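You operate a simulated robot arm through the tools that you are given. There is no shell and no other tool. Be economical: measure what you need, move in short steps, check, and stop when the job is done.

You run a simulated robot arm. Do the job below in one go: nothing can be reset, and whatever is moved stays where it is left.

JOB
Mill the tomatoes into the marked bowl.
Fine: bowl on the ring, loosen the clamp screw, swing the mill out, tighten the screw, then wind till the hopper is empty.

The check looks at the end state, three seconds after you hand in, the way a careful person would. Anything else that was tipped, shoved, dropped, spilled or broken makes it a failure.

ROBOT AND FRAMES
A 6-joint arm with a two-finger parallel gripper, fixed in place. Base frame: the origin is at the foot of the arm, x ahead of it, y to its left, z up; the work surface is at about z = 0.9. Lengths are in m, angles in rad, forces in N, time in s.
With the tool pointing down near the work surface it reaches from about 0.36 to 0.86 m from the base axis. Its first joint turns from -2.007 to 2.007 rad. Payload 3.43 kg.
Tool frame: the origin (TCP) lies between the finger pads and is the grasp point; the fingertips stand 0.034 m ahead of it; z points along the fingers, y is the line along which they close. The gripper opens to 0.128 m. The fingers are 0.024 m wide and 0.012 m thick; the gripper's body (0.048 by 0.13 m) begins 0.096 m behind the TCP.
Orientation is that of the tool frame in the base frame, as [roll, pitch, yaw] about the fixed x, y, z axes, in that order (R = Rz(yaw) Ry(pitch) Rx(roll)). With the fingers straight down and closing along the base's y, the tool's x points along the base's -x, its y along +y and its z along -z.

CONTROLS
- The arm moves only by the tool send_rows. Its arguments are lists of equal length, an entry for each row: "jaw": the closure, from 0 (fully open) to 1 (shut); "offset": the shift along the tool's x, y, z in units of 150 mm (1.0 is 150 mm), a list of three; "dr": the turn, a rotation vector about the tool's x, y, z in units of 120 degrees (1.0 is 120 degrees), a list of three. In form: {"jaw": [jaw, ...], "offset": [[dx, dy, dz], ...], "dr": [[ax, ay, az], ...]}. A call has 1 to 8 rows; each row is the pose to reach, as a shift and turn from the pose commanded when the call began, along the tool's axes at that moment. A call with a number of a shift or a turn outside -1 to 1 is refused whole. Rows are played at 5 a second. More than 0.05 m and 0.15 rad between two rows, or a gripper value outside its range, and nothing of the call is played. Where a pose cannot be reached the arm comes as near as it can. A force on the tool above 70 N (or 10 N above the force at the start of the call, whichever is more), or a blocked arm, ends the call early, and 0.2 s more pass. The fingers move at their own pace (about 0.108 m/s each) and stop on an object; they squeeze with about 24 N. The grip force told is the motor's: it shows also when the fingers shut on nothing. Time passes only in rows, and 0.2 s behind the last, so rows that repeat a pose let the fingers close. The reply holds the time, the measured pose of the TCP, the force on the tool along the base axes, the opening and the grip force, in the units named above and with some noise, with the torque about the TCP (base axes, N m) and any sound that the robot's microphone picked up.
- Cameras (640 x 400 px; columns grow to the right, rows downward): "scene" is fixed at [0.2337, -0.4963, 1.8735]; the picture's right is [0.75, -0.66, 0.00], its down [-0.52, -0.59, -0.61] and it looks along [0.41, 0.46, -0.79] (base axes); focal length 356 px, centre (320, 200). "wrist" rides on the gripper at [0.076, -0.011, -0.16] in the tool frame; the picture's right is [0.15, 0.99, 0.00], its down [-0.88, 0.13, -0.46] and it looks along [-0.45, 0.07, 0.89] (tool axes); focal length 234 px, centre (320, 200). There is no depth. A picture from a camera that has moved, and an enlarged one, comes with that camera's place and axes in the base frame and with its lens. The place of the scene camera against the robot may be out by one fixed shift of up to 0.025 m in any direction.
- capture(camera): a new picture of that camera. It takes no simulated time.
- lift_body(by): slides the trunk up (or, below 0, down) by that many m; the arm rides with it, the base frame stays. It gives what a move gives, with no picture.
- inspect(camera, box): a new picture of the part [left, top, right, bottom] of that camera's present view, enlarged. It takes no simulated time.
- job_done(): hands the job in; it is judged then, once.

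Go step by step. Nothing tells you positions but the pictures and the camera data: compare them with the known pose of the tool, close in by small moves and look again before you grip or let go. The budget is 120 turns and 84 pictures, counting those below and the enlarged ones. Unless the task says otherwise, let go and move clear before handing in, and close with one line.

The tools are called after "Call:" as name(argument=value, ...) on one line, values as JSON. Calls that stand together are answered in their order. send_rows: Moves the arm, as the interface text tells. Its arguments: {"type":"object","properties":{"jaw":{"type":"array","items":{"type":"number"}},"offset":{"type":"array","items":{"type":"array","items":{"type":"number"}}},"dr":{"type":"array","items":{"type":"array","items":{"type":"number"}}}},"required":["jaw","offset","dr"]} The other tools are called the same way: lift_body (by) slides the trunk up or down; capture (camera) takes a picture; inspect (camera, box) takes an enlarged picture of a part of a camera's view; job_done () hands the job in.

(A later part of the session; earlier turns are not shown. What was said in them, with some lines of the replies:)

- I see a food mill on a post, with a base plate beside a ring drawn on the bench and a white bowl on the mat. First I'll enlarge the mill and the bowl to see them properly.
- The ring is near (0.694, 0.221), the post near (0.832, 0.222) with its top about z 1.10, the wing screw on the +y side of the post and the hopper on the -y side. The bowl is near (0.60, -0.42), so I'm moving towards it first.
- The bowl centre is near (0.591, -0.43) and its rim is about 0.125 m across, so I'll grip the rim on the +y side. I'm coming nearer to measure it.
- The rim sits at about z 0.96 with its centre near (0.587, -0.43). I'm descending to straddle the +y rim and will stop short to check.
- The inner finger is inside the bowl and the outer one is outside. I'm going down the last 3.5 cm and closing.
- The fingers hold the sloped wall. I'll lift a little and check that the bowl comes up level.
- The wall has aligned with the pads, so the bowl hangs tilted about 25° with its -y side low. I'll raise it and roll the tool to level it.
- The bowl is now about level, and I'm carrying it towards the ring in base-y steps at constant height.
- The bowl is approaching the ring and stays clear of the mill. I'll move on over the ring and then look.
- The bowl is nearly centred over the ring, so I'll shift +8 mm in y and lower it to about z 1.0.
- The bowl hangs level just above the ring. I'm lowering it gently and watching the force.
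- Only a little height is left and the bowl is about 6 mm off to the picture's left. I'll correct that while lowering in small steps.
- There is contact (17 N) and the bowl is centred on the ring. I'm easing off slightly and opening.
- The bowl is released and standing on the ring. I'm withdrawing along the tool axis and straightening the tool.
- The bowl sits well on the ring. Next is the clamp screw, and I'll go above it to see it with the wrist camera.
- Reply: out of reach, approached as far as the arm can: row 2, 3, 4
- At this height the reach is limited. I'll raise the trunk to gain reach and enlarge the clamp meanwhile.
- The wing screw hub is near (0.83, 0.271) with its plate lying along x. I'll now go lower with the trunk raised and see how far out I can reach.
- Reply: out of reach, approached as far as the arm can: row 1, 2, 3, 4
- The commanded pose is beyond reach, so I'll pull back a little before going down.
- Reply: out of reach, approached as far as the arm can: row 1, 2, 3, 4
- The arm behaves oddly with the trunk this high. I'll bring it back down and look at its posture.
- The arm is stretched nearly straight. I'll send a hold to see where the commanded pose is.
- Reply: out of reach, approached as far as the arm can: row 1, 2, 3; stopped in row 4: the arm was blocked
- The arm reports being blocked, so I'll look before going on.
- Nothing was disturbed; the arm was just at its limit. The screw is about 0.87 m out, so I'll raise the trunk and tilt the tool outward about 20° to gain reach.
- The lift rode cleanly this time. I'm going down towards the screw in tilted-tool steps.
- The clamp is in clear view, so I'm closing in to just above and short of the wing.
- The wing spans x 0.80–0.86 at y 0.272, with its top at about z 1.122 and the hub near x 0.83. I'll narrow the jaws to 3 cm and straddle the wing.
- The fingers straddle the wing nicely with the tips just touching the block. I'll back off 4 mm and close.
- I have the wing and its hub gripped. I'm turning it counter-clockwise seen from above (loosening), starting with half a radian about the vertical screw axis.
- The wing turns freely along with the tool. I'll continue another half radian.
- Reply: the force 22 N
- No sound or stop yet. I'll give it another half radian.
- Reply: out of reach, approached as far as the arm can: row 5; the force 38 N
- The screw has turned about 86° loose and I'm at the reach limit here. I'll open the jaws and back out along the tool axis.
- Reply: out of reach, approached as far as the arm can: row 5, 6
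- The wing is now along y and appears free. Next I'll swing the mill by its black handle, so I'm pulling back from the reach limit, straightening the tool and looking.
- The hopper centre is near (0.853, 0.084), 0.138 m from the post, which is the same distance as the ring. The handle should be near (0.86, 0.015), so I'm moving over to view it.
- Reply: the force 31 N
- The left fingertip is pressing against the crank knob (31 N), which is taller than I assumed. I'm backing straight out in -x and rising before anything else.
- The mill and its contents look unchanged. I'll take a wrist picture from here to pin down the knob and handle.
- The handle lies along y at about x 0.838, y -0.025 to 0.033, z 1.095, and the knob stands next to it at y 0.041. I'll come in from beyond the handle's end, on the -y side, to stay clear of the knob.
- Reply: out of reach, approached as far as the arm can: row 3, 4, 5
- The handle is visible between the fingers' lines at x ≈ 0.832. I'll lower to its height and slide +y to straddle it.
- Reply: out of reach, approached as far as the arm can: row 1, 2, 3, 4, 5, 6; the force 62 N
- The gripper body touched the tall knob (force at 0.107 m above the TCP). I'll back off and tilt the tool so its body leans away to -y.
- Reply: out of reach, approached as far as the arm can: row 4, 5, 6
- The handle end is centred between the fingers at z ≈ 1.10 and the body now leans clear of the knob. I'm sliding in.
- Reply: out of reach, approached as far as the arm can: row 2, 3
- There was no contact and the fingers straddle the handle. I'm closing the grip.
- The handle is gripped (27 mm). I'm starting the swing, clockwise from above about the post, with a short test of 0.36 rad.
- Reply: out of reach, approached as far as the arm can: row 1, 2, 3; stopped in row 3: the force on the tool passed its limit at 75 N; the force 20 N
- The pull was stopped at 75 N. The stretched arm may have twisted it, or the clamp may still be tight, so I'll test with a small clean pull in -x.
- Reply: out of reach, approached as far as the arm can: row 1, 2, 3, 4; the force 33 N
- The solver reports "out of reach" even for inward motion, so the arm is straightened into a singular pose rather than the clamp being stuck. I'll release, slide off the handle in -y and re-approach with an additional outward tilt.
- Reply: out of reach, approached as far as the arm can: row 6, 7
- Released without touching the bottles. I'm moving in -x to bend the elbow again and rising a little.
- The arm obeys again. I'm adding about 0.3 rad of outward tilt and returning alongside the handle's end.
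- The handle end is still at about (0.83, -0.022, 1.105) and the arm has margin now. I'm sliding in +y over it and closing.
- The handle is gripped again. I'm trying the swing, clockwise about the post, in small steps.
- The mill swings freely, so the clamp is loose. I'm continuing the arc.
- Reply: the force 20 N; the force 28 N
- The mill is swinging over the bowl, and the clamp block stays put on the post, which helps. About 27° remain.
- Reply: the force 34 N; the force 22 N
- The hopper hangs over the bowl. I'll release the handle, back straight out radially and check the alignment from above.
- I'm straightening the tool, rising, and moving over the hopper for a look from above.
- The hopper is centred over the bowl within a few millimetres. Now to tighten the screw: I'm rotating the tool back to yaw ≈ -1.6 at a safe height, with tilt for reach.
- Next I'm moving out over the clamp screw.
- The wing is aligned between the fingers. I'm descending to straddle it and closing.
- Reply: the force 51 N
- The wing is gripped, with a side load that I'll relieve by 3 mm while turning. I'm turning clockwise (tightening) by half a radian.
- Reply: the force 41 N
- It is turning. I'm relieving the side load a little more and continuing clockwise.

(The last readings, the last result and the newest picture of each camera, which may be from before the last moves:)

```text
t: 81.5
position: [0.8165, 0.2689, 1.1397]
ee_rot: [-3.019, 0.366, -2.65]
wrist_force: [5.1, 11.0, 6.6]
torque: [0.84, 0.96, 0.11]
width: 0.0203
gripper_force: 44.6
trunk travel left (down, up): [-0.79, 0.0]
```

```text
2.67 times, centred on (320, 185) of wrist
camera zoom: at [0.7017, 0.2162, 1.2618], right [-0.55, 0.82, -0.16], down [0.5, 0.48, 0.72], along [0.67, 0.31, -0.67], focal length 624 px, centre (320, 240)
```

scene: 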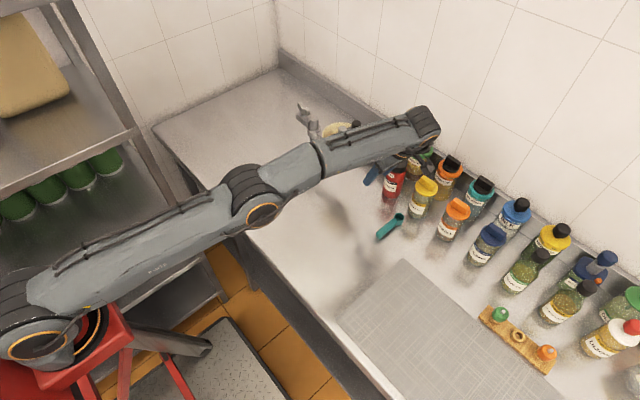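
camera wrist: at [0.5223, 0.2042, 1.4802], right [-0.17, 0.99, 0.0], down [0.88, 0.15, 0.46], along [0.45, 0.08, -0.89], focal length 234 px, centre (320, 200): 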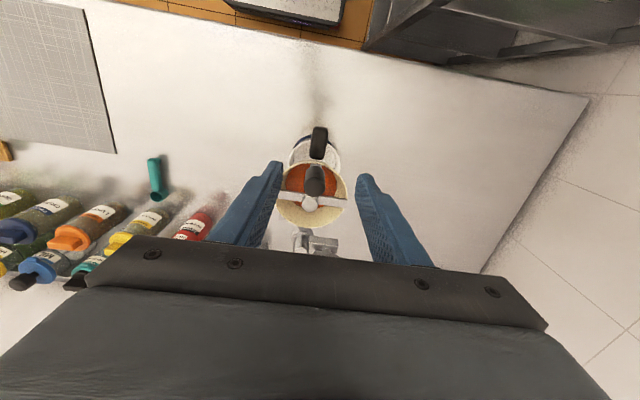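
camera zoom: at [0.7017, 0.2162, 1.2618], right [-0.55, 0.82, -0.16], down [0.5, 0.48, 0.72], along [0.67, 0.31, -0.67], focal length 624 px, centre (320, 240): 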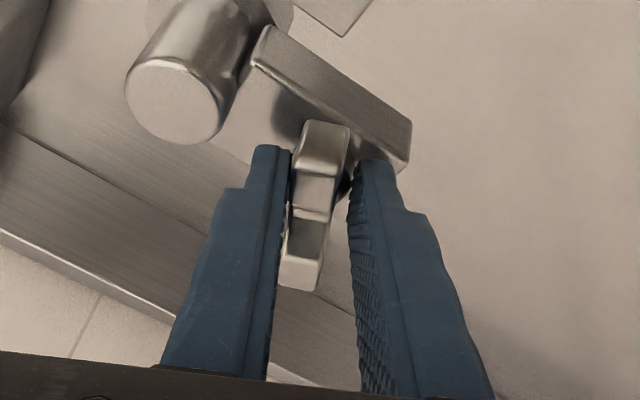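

The wing follows the fingers. I'll do another half radian, which brings it back to the original angle.

Call:
send_rows(jaw=[1, 1, 1, 1, 1], offset=[[-0.003, 0.008, 0], [-0.006, 0.015, 0], [-0.011, 0.022, 0.001], [-0.016, 0.029, 0.002], [-0.021, 0.035, 0.003]], dr=[[0.0166, 0.0051, 0.0445], [0.0331, 0.0102, 0.089], [0.0497, 0.0154, 0.1335], [0.0663, 0.0205, 0.178], [0.0829, 0.0256, 0.2225]])

Call:
send_rows(jaw=[1, 1, 1], offset=[[-0.003, 0.008, 0], [-0.006, 0.015, 0], [-0.006, 0.015, 0]], dr=[[0.0166, 0.0051, 0.0445], [0.0331, 0.0102, 0.089], [0.0331, 0.0102, 0.089]])

Call:
inspect(camera="wrist", box=[220, 110, 420, 260])

```text
t: 82.7
position: [0.816, 0.2756, 1.1393]
ee_rot: [-3.026, 0.366, 3.132]
wrist_force: [19.4, 10.6, 16.0]
torque: [1.49, -0.85, 1.23]
width: 0.0208
gripper_force: 45.0
trunk travel left (down, up): [-0.79, 0.0]
```

```text
t: 83.5
position: [0.8167, 0.2773, 1.14]
ee_rot: [-3.026, 0.365, 2.93]
wrist_force: [5.8, 1.6, 28.4]
torque: [1.1, 0.12, 1.78]
width: 0.0254
gripper_force: 44.7
trunk travel left (down, up): [-0.79, 0.0]
```

```text
2.67 times, centred on (320, 185) of wrist
camera zoom: at [0.694, 0.3096, 1.2619], right [0.11, 0.98, -0.16], down [0.69, 0.04, 0.72], along [0.72, -0.19, -0.67], focal length 624 px, centre (320, 240)
```

zoom: 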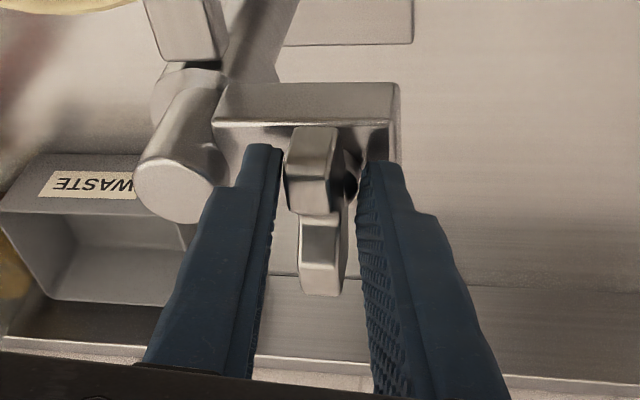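

The wing now resists (1.8 N m) and the fingers start to slip around it, so it is back to tight. I'm releasing and backing out along the tool axis.

Call:
send_rows(jaw=[0.85, 0.75, 0.72, 0.72, 0.72, 0.72, 0.72], offset=[[0, 0, 0], [0, 0, 0], [0, 0, 0], [0, 0, -0.15], [0, 0, -0.35], [0, 0, -0.6], [0, 0, -0.85]], dr=[[0, 0, 0], [0, 0, 0], [0, 0, 0], [0, 0, 0], [0, 0, 0], [0, 0, 0], [0, 0, 0]])

Call:
inspect(camera="scene", box=[240, 70, 380, 190])

```text
t: 85.1
position: [0.7759, 0.2993, 1.2581]
ee_rot: [-3.025, 0.36, 2.931]
wrist_force: [-1.0, 0.5, -0.1]
torque: [-0.01, 0.01, 0.0]
width: 0.0358
gripper_force: 0.1
trunk travel left (down, up): [-0.79, 0.0]
```

```text
3.33 times, centred on (310, 130) of scene
camera zoom: at [0.2337, -0.4963, 1.8735], right [0.75, -0.66, 0.0], down [-0.52, -0.59, -0.61], along [0.41, 0.46, -0.79], focal length 1185 px, centre (353, 433)
```

zoom: 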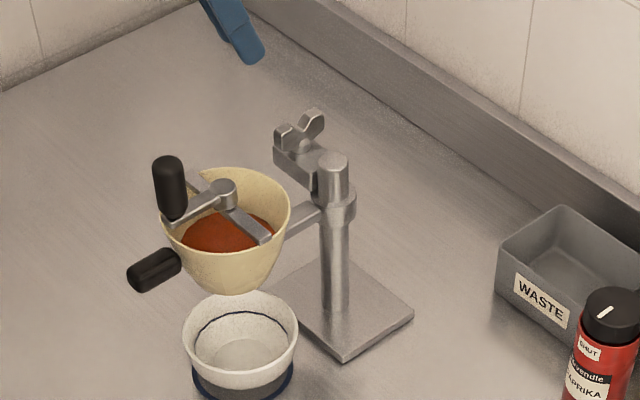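

The screw is tight with the wing back at its original angle. Now the crank: I'm straightening the tool and moving back over the knob at (≈0.642, 0.220, top ≈1.21).

Call:
send_rows(jaw=[0.6, 0.5, 0.5, 0.5, 0.5], offset=[[0, 0, -0.1], [0, 0, -0.2], [0, 0, -0.2], [0, 0, -0.2], [0, 0, -0.2]], dr=[[-0.014, 0.043, -0.027], [-0.028, 0.086, -0.055], [-0.042, 0.129, -0.082], [-0.055, 0.172, -0.11], [-0.055, 0.172, -0.11]])

Call:
send_rows(jaw=[0.5, 0.5, 0.5, 0.5], offset=[[0.25, -0.13, -0.03], [0.5, -0.26, -0.07], [0.75, -0.4, -0.1], [1.0, -0.55, -0.13]], dr=[[0, 0, 0], [0, 0, 0], [0, 0, 0], [0, 0, 0]])

Call:
inspect(camera="wrist", box=[240, 110, 400, 260])

```text
t: 86.3
position: [0.7399, 0.2952, 1.2756]
ee_rot: [-3.107, -0.015, 3.137]
wrist_force: [-0.1, 0.0, 0.0]
torque: [-0.04, 0.03, -0.02]
width: 0.0642
gripper_force: 0.1
out of reach, approached as far as the arm can: row 3, 4, 5
trunk travel left (down, up): [-0.79, 0.0]
```

```text
t: 87.3
position: [0.5902, 0.2142, 1.3001]
ee_rot: [-3.108, -0.016, 3.138]
wrist_force: [0.4, 0.6, -0.3]
torque: [0.0, 0.08, 0.02]
width: 0.0639
gripper_force: 0.1
trunk travel left (down, up): [-0.79, 0.0]
```

```text
2.67 times, centred on (320, 185) of wrist
camera zoom: at [0.5186, 0.2094, 1.4595], right [-0.14, 0.99, -0.03], down [0.89, 0.14, 0.44], along [0.44, 0.03, -0.9], focal length 624 px, centre (320, 240)
```

zoom: 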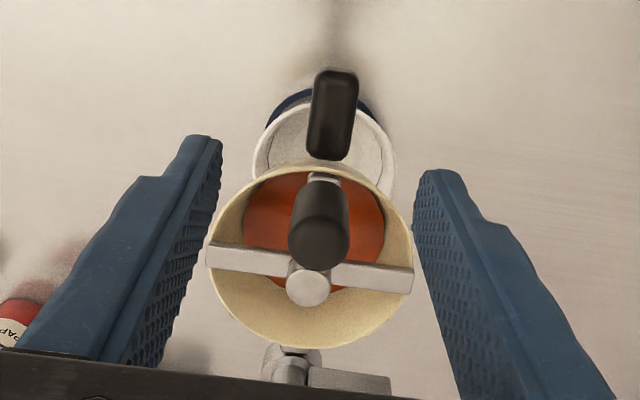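

The knob is near (0.640, 0.2175) and the crank hub near (0.705, 0.217). I'm going over the knob and down to straddle it.

Call:
send_rows(jaw=[0.5, 0.5, 0.5, 0.5, 0.5], offset=[[-0.17, 0.02, 0], [-0.333, 0.02, 0.1], [-0.333, 0.02, 0.35], [-0.333, 0.02, 0.6], [-0.333, 0.02, 0.77]], dr=[[-0.008, -0.004, 0], [-0.016, -0.008, 0], [-0.016, -0.008, 0], [-0.016, -0.008, 0], [-0.016, -0.008, 0]])

Call:
inspect(camera="wrist", box=[240, 110, 400, 260])

Call:
inspect(camera="scene", box=[230, 70, 350, 190])

```text
t: 88.5
position: [0.6385, 0.2137, 1.1847]
ee_rot: [3.141, 0.003, 3.139]
wrist_force: [0.6, 0.0, 0.7]
torque: [0.02, 0.06, 0.01]
width: 0.064
gripper_force: 0.0
trunk travel left (down, up): [-0.79, 0.0]
```

```text
2.67 times, centred on (320, 185) of wrist
camera zoom: at [0.5643, 0.2016, 1.3443], right [-0.14, 0.99, 0.0], down [0.88, 0.13, 0.46], along [0.45, 0.06, -0.89], focal length 624 px, centre (320, 240)
```

zoom: 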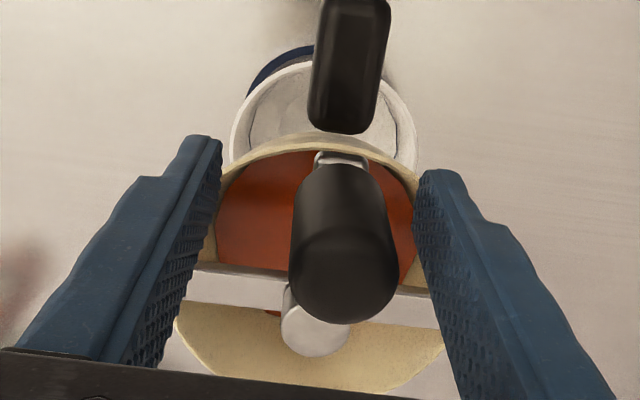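

```text
3.33 times, centred on (290, 130) of scene
camera zoom: at [0.2337, -0.4963, 1.8735], right [0.75, -0.66, 0.0], down [-0.52, -0.59, -0.61], along [0.41, 0.46, -0.79], focal length 1185 px, centre (420, 433)
```

zoom: 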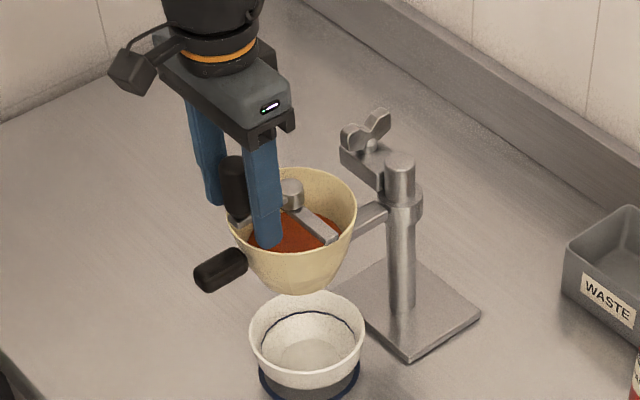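

The knob stands between the fingers. I'm closing on it.

Call:
send_rows(jaw=[0.7, 0.9, 1, 1, 1], offset=[[-0.02, 0.025, 0], [-0.02, 0.03, 0], [-0.02, 0.03, 0], [-0.02, 0.03, 0], [-0.02, 0.03, 0]], dr=[[0, 0, 0], [0, 0, 0], [0, 0, 0], [0, 0, 0], [0, 0, 0]])

Call:
send_rows(jaw=[1, 1, 1, 1, 1], offset=[[-0.004, 0.055, 0], [-0.014, 0.107, 0], [-0.03, 0.157, 0], [-0.055, 0.207, 0], [-0.055, 0.207, 0]], dr=[[0, 0, 0], [0, 0, 0], [0, 0, 0], [0, 0, 0], [0, 0, 0]])

```text
t: 89.7
position: [0.6418, 0.2169, 1.1852]
ee_rot: [3.14, 0.005, 3.138]
wrist_force: [1.5, 5.1, 3.4]
torque: [0.88, -0.12, 0.02]
width: 0.0274
gripper_force: 45.5
trunk travel left (down, up): [-0.79, 0.0]
```

```text
t: 90.9
position: [0.6476, 0.2476, 1.1852]
ee_rot: [3.141, -0.001, 3.136]
wrist_force: [-22.9, -6.3, 6.6]
torque: [-0.36, 1.53, -0.97]
width: 0.0301
gripper_force: 44.8
trunk travel left (down, up): [-0.79, 0.0]
```

The crank moves easily and the force suggests a radius of about 0.07 m (hub ≈ (0.712, 0.218)). I'm continuing clockwise to 85°.

Call:
send_rows(jaw=[1, 1, 1, 1, 1], offset=[[-0.055, 0.103, 0], [-0.145, 0.185, 0], [-0.253, 0.242, 0], [-0.372, 0.268, 0], [-0.372, 0.268, 0]], dr=[[0, 0, 0], [0, 0, 0], [0, 0, 0], [0, 0, 0], [0, 0, 0]])

Call:
inspect(camera="scene", box=[230, 70, 350, 190])

```text
t: 92.1
position: [0.7058, 0.2881, 1.1855]
ee_rot: [-3.141, 0.003, 3.137]
wrist_force: [-0.8, 0.5, 0.2]
torque: [-0.01, 0.02, 0.02]
width: 0.0
gripper_force: 33.3
trunk travel left (down, up): [-0.79, 0.0]
```

```text
3.33 times, centred on (290, 130) of scene
camera zoom: at [0.2337, -0.4963, 1.8735], right [0.75, -0.66, 0.0], down [-0.52, -0.59, -0.61], along [0.41, 0.46, -0.79], focal length 1185 px, centre (420, 433)
```

zoom: 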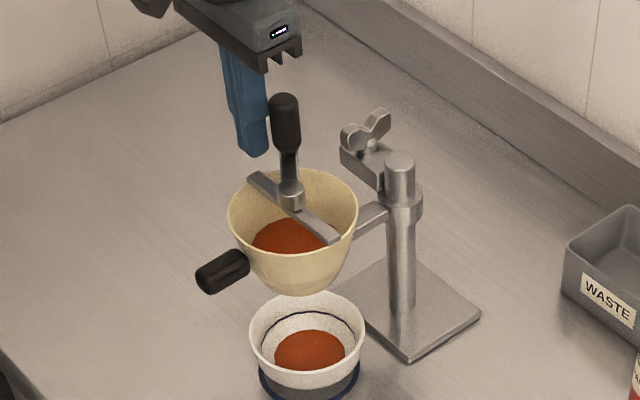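

It works: puree is already in the bowl, but my radius was too large and the knob slipped out ahead of the jaws. I'll rise, pull back and locate knob and hub again.

Call:
send_rows(jaw=[1, 1, 0.7, 0.5, 0.5, 0.5], offset=[[0, 0, -0.2], [0, 0, -0.5], [0, 0, -0.8], [0.2, -0.1, -0.8], [0.4, -0.2, -0.8], [0.5, -0.3, -0.8]], dr=[[0, 0, 0], [0, 0, 0], [0, 0, 0], [0, 0, 0], [0, 0, 0], [0, 0, 0]])

Call:
inspect(camera="wrist", box=[240, 110, 400, 260])

```text
t: 93.5
position: [0.6295, 0.2419, 1.307]
ee_rot: [3.141, 0.004, 3.137]
wrist_force: [0.2, 0.0, -1.1]
torque: [0.0, -0.04, -0.01]
width: 0.064
gripper_force: 0.0
trunk travel left (down, up): [-0.79, 0.0]
```

```text
2.67 times, centred on (320, 185) of wrist
camera zoom: at [0.5539, 0.2305, 1.4658], right [-0.14, 0.99, 0.0], down [0.88, 0.13, 0.46], along [0.45, 0.06, -0.89], focal length 624 px, centre (320, 240)
```

zoom: 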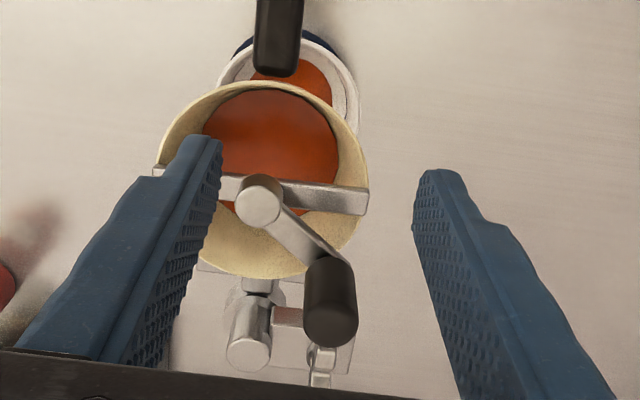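

The hub is near (0.698, 0.2155) and the knob is now near (0.728, 0.260), so the radius is about 0.055. I'm gripping it again there.

Call:
send_rows(jaw=[0.5, 0.5, 0.5, 0.5, 0.5, 0.8, 1, 1], offset=[[-0.3, 0.06, 0], [-0.55, 0.12, 0.1], [-0.657, 0.12, 0.35], [-0.657, 0.12, 0.6], [-0.657, 0.12, 0.81], [-0.657, 0.12, 0.81], [-0.657, 0.12, 0.81], [-0.657, 0.12, 0.81]], dr=[[0, 0, 0], [0, 0, 0], [0, 0, 0], [0, 0, 0], [0, 0, 0], [0, 0, 0], [0, 0, 0], [0, 0, 0]])

Call:
inspect(camera="scene", box=[230, 70, 350, 190])

```text
t: 95.3
position: [0.7302, 0.2601, 1.1829]
ee_rot: [3.141, 0.003, 3.138]
wrist_force: [15.9, 1.5, -4.1]
torque: [0.41, -0.84, 0.6]
width: 0.0391
gripper_force: 24.1
trunk travel left (down, up): [-0.79, 0.0]
```

```text
3.33 times, centred on (290, 130) of scene
camera zoom: at [0.2337, -0.4963, 1.8735], right [0.75, -0.66, 0.0], down [-0.52, -0.59, -0.61], along [0.41, 0.46, -0.79], focal length 1185 px, centre (420, 433)
```

zoom: 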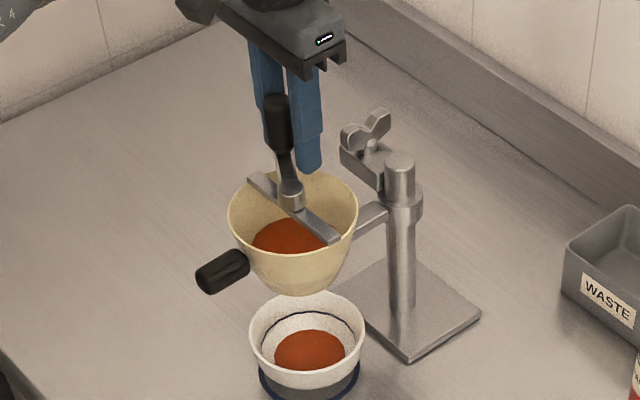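

The knob turns rigidly with the crank, so its squarish body now sits diagonally in the jaws. Instead I'll push it round with closed fingers from behind, which needs no grip: release, rise, close, and come down at the 130° position behind the knob.

Call:
send_rows(jaw=[0.5, 0.5, 0.5, 0.5, 1, 1, 1, 1], offset=[[0, 0, 0], [0, 0, 0], [0, 0, -0.3], [0, 0, -0.58], [0.25, -0.02, -0.58], [0.445, -0.023, -0.55], [0.445, -0.023, -0.3], [0.445, -0.023, -0.03]], dr=[[0, 0, 0], [0, 0, 0], [0, 0, 0], [0, 0, 0], [0, 0, 0], [0, 0, 0], [0, 0, 0], [0, 0, 0]])

Call:
inspect(camera="scene", box=[230, 70, 350, 190])

```text
t: 97.1
position: [0.6608, 0.2579, 1.1874]
ee_rot: [3.141, 0.002, 3.138]
wrist_force: [0.0, -0.9, 1.0]
torque: [0.0, -0.01, 0.0]
width: 0.0
gripper_force: 24.2
trunk travel left (down, up): [-0.79, 0.0]
```

```text
3.33 times, centred on (290, 130) of scene
camera zoom: at [0.2337, -0.4963, 1.8735], right [0.75, -0.66, 0.0], down [-0.52, -0.59, -0.61], along [0.41, 0.46, -0.79], focal length 1185 px, centre (420, 433)
```

zoom: 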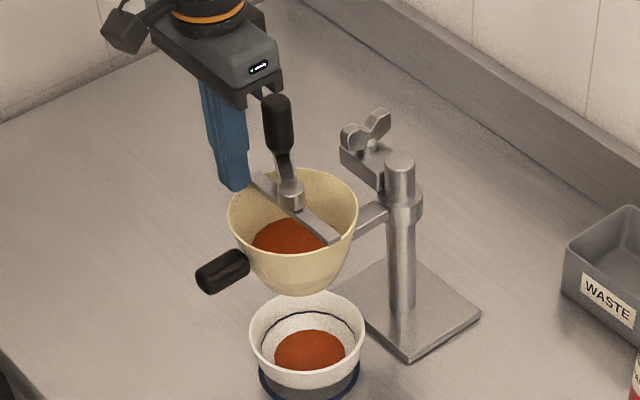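

The fingers are closed and stand behind the knob. I'm pushing clockwise through a slow half turn on the 0.055 m circle.

Call:
send_rows(jaw=[1, 1, 1, 1, 1, 1, 1, 1], offset=[[-0.126, 0.069, 0], [-0.268, 0.085, 0], [-0.405, 0.045, 0], [-0.517, -0.045, 0], [-0.586, -0.171, 0], [-0.601, -0.313, 0], [-0.561, -0.45, 0], [-0.472, -0.561, 0]], dr=[[0, 0, 0], [0, 0, 0], [0, 0, 0], [0, 0, 0], [0, 0, 0], [0, 0, 0], [0, 0, 0], [0, 0, 0]])

Call:
inspect(camera="scene", box=[230, 70, 350, 190])

```text
t: 98.9
position: [0.7323, 0.1728, 1.1877]
ee_rot: [-3.138, 0.001, 3.137]
wrist_force: [0.2, 0.0, -0.6]
torque: [-0.03, 0.06, -0.01]
width: 0.0
gripper_force: 24.6
trunk travel left (down, up): [-0.79, 0.0]
```

```text
3.33 times, centred on (290, 130) of scene
camera zoom: at [0.2337, -0.4963, 1.8735], right [0.75, -0.66, 0.0], down [-0.52, -0.59, -0.61], along [0.41, 0.46, -0.79], focal length 1185 px, centre (420, 433)
```

zoom: 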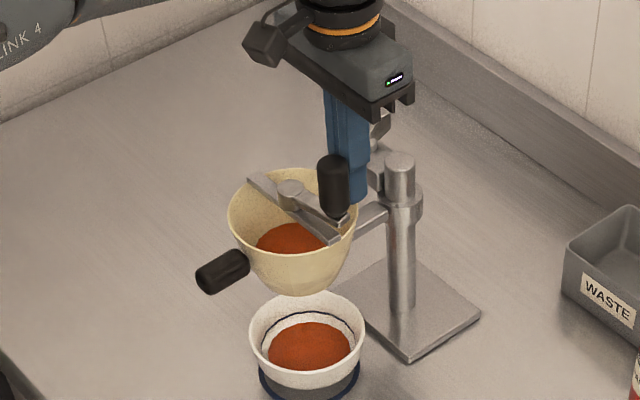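

It works well and more puree is in the bowl. I'm doing the second half turn.

Call:
send_rows(jaw=[1, 1, 1, 1, 1, 1, 1, 1], offset=[[0.126, -0.069, 0], [0.268, -0.085, 0], [0.405, -0.045, 0], [0.517, 0.045, 0], [0.586, 0.171, 0], [0.601, 0.313, 0], [0.561, 0.45, 0], [0.472, 0.561, 0]], dr=[[0, 0, 0], [0, 0, 0], [0, 0, 0], [0, 0, 0], [0, 0, 0], [0, 0, 0], [0, 0, 0], [0, 0, 0]])

Call:
send_rows(jaw=[1, 1, 1, 1, 1, 1, 1, 1], offset=[[-0.126, 0.069, 0], [-0.268, 0.085, 0], [-0.405, 0.045, 0], [-0.517, -0.045, 0], [-0.586, -0.171, 0], [-0.601, -0.313, 0], [-0.561, -0.45, 0], [-0.472, -0.561, 0]], dr=[[0, 0, 0], [0, 0, 0], [0, 0, 0], [0, 0, 0], [0, 0, 0], [0, 0, 0], [0, 0, 0], [0, 0, 0]])

Call:
inspect(camera="scene", box=[230, 70, 350, 190])

```text
t: 100.7
position: [0.663, 0.2593, 1.1878]
ee_rot: [-3.141, 0.001, 3.139]
wrist_force: [0.7, 0.1, -0.5]
torque: [-0.01, 0.0, 0.02]
width: 0.0004
gripper_force: 23.6
trunk travel left (down, up): [-0.79, 0.0]
```

```text
t: 102.5
position: [0.734, 0.1718, 1.1891]
ee_rot: [-3.14, 0.003, 3.137]
wrist_force: [-0.6, 0.1, -0.6]
torque: [-0.02, -0.01, 0.04]
width: 0.0
gripper_force: 24.6
trunk travel left (down, up): [-0.79, 0.0]
```

```text
3.33 times, centred on (290, 130) of scene
camera zoom: at [0.2337, -0.4963, 1.8735], right [0.75, -0.66, 0.0], down [-0.52, -0.59, -0.61], along [0.41, 0.46, -0.79], focal length 1185 px, centre (420, 433)
```

zoom: 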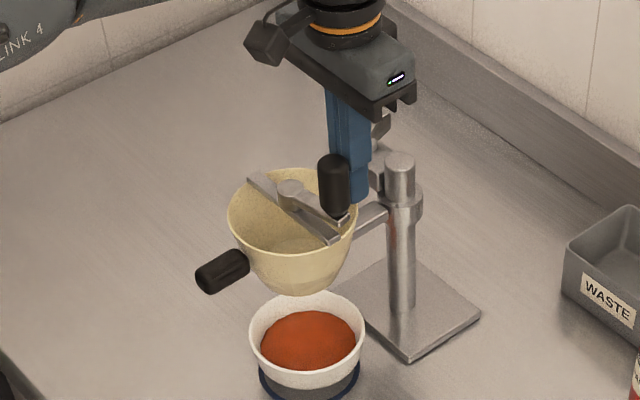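

The hopper looks empty now. I'll lift clear and look inside from above.

Call:
send_rows(jaw=[1, 1, 1, 1, 1, 1, 1, 1], offset=[[-0.08, 0.08, 0], [-0.08, 0.08, -0.3], [-0.08, 0.08, -0.6], [-0.08, 0.08, -0.85], [0.2, 0.2, -0.85], [0.48, 0.3, -0.85], [0.7, 0.35, -0.85], [0.9, 0.35, -0.85]], dr=[[0, 0, 0], [0, 0, 0], [0, 0, 0], [0, 0, 0], [0, 0, 0], [0, 0, 0], [0, 0, 0], [0, 0, 0]])

Call:
inspect(camera="wrist", box=[240, 110, 400, 260])

Call:
capture(camera="scene")

```text
t: 104.3
position: [0.5975, 0.2274, 1.3166]
ee_rot: [-3.141, 0.002, 3.138]
wrist_force: [0.4, 0.8, -0.5]
torque: [0.01, 0.03, 0.01]
width: 0.0
gripper_force: 24.1
trunk travel left (down, up): [-0.79, 0.0]
```

```text
2.67 times, centred on (320, 185) of wrist
camera zoom: at [0.5225, 0.2162, 1.4752], right [-0.14, 0.99, 0.0], down [0.88, 0.13, 0.46], along [0.45, 0.06, -0.89], focal length 624 px, centre (320, 240)
```

zoom: 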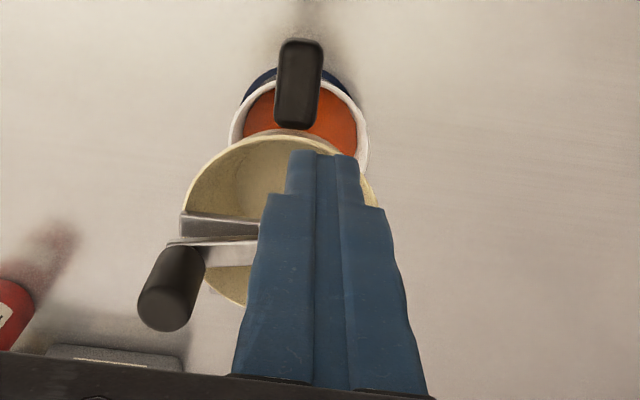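

```text
7 pictures are left
```

scene: 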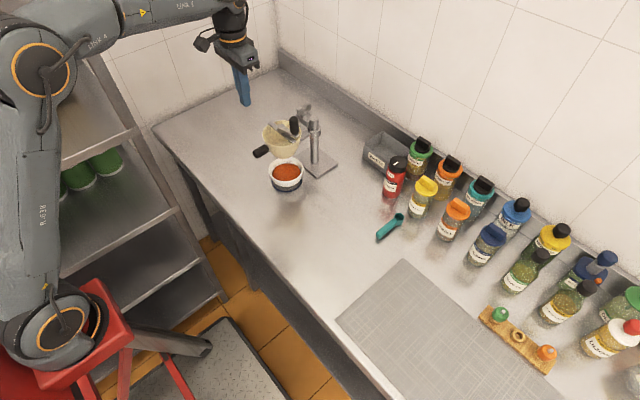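

The hopper is empty and everything else stands where it was. One last enlarged check for spills and the screw before handing in.

Call:
inspect(camera="scene", box=[240, 90, 360, 200])

```text
3.64 times, centred on (300, 145) of scene
camera zoom: at [0.2337, -0.4963, 1.8735], right [0.75, -0.66, 0.0], down [-0.52, -0.59, -0.61], along [0.41, 0.46, -0.79], focal length 1293 px, centre (393, 400)
```

zoom: 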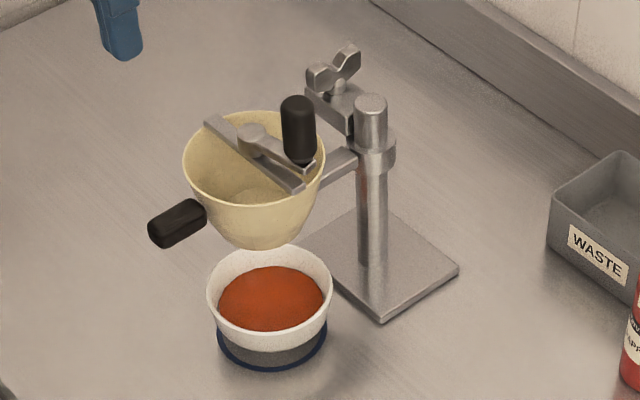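

The bowl sits on the ring full of milled tomato, the hopper is empty, the screw is back at its tight angle and I see no spills. The arm is clear, so I'm handing in.

Call:
job_done()

```text
The job is handed in.
```

The tomatoes are milled into the bowl on the ring, the hopper is empty, the clamp screw is tightened again, and I saw no spills.
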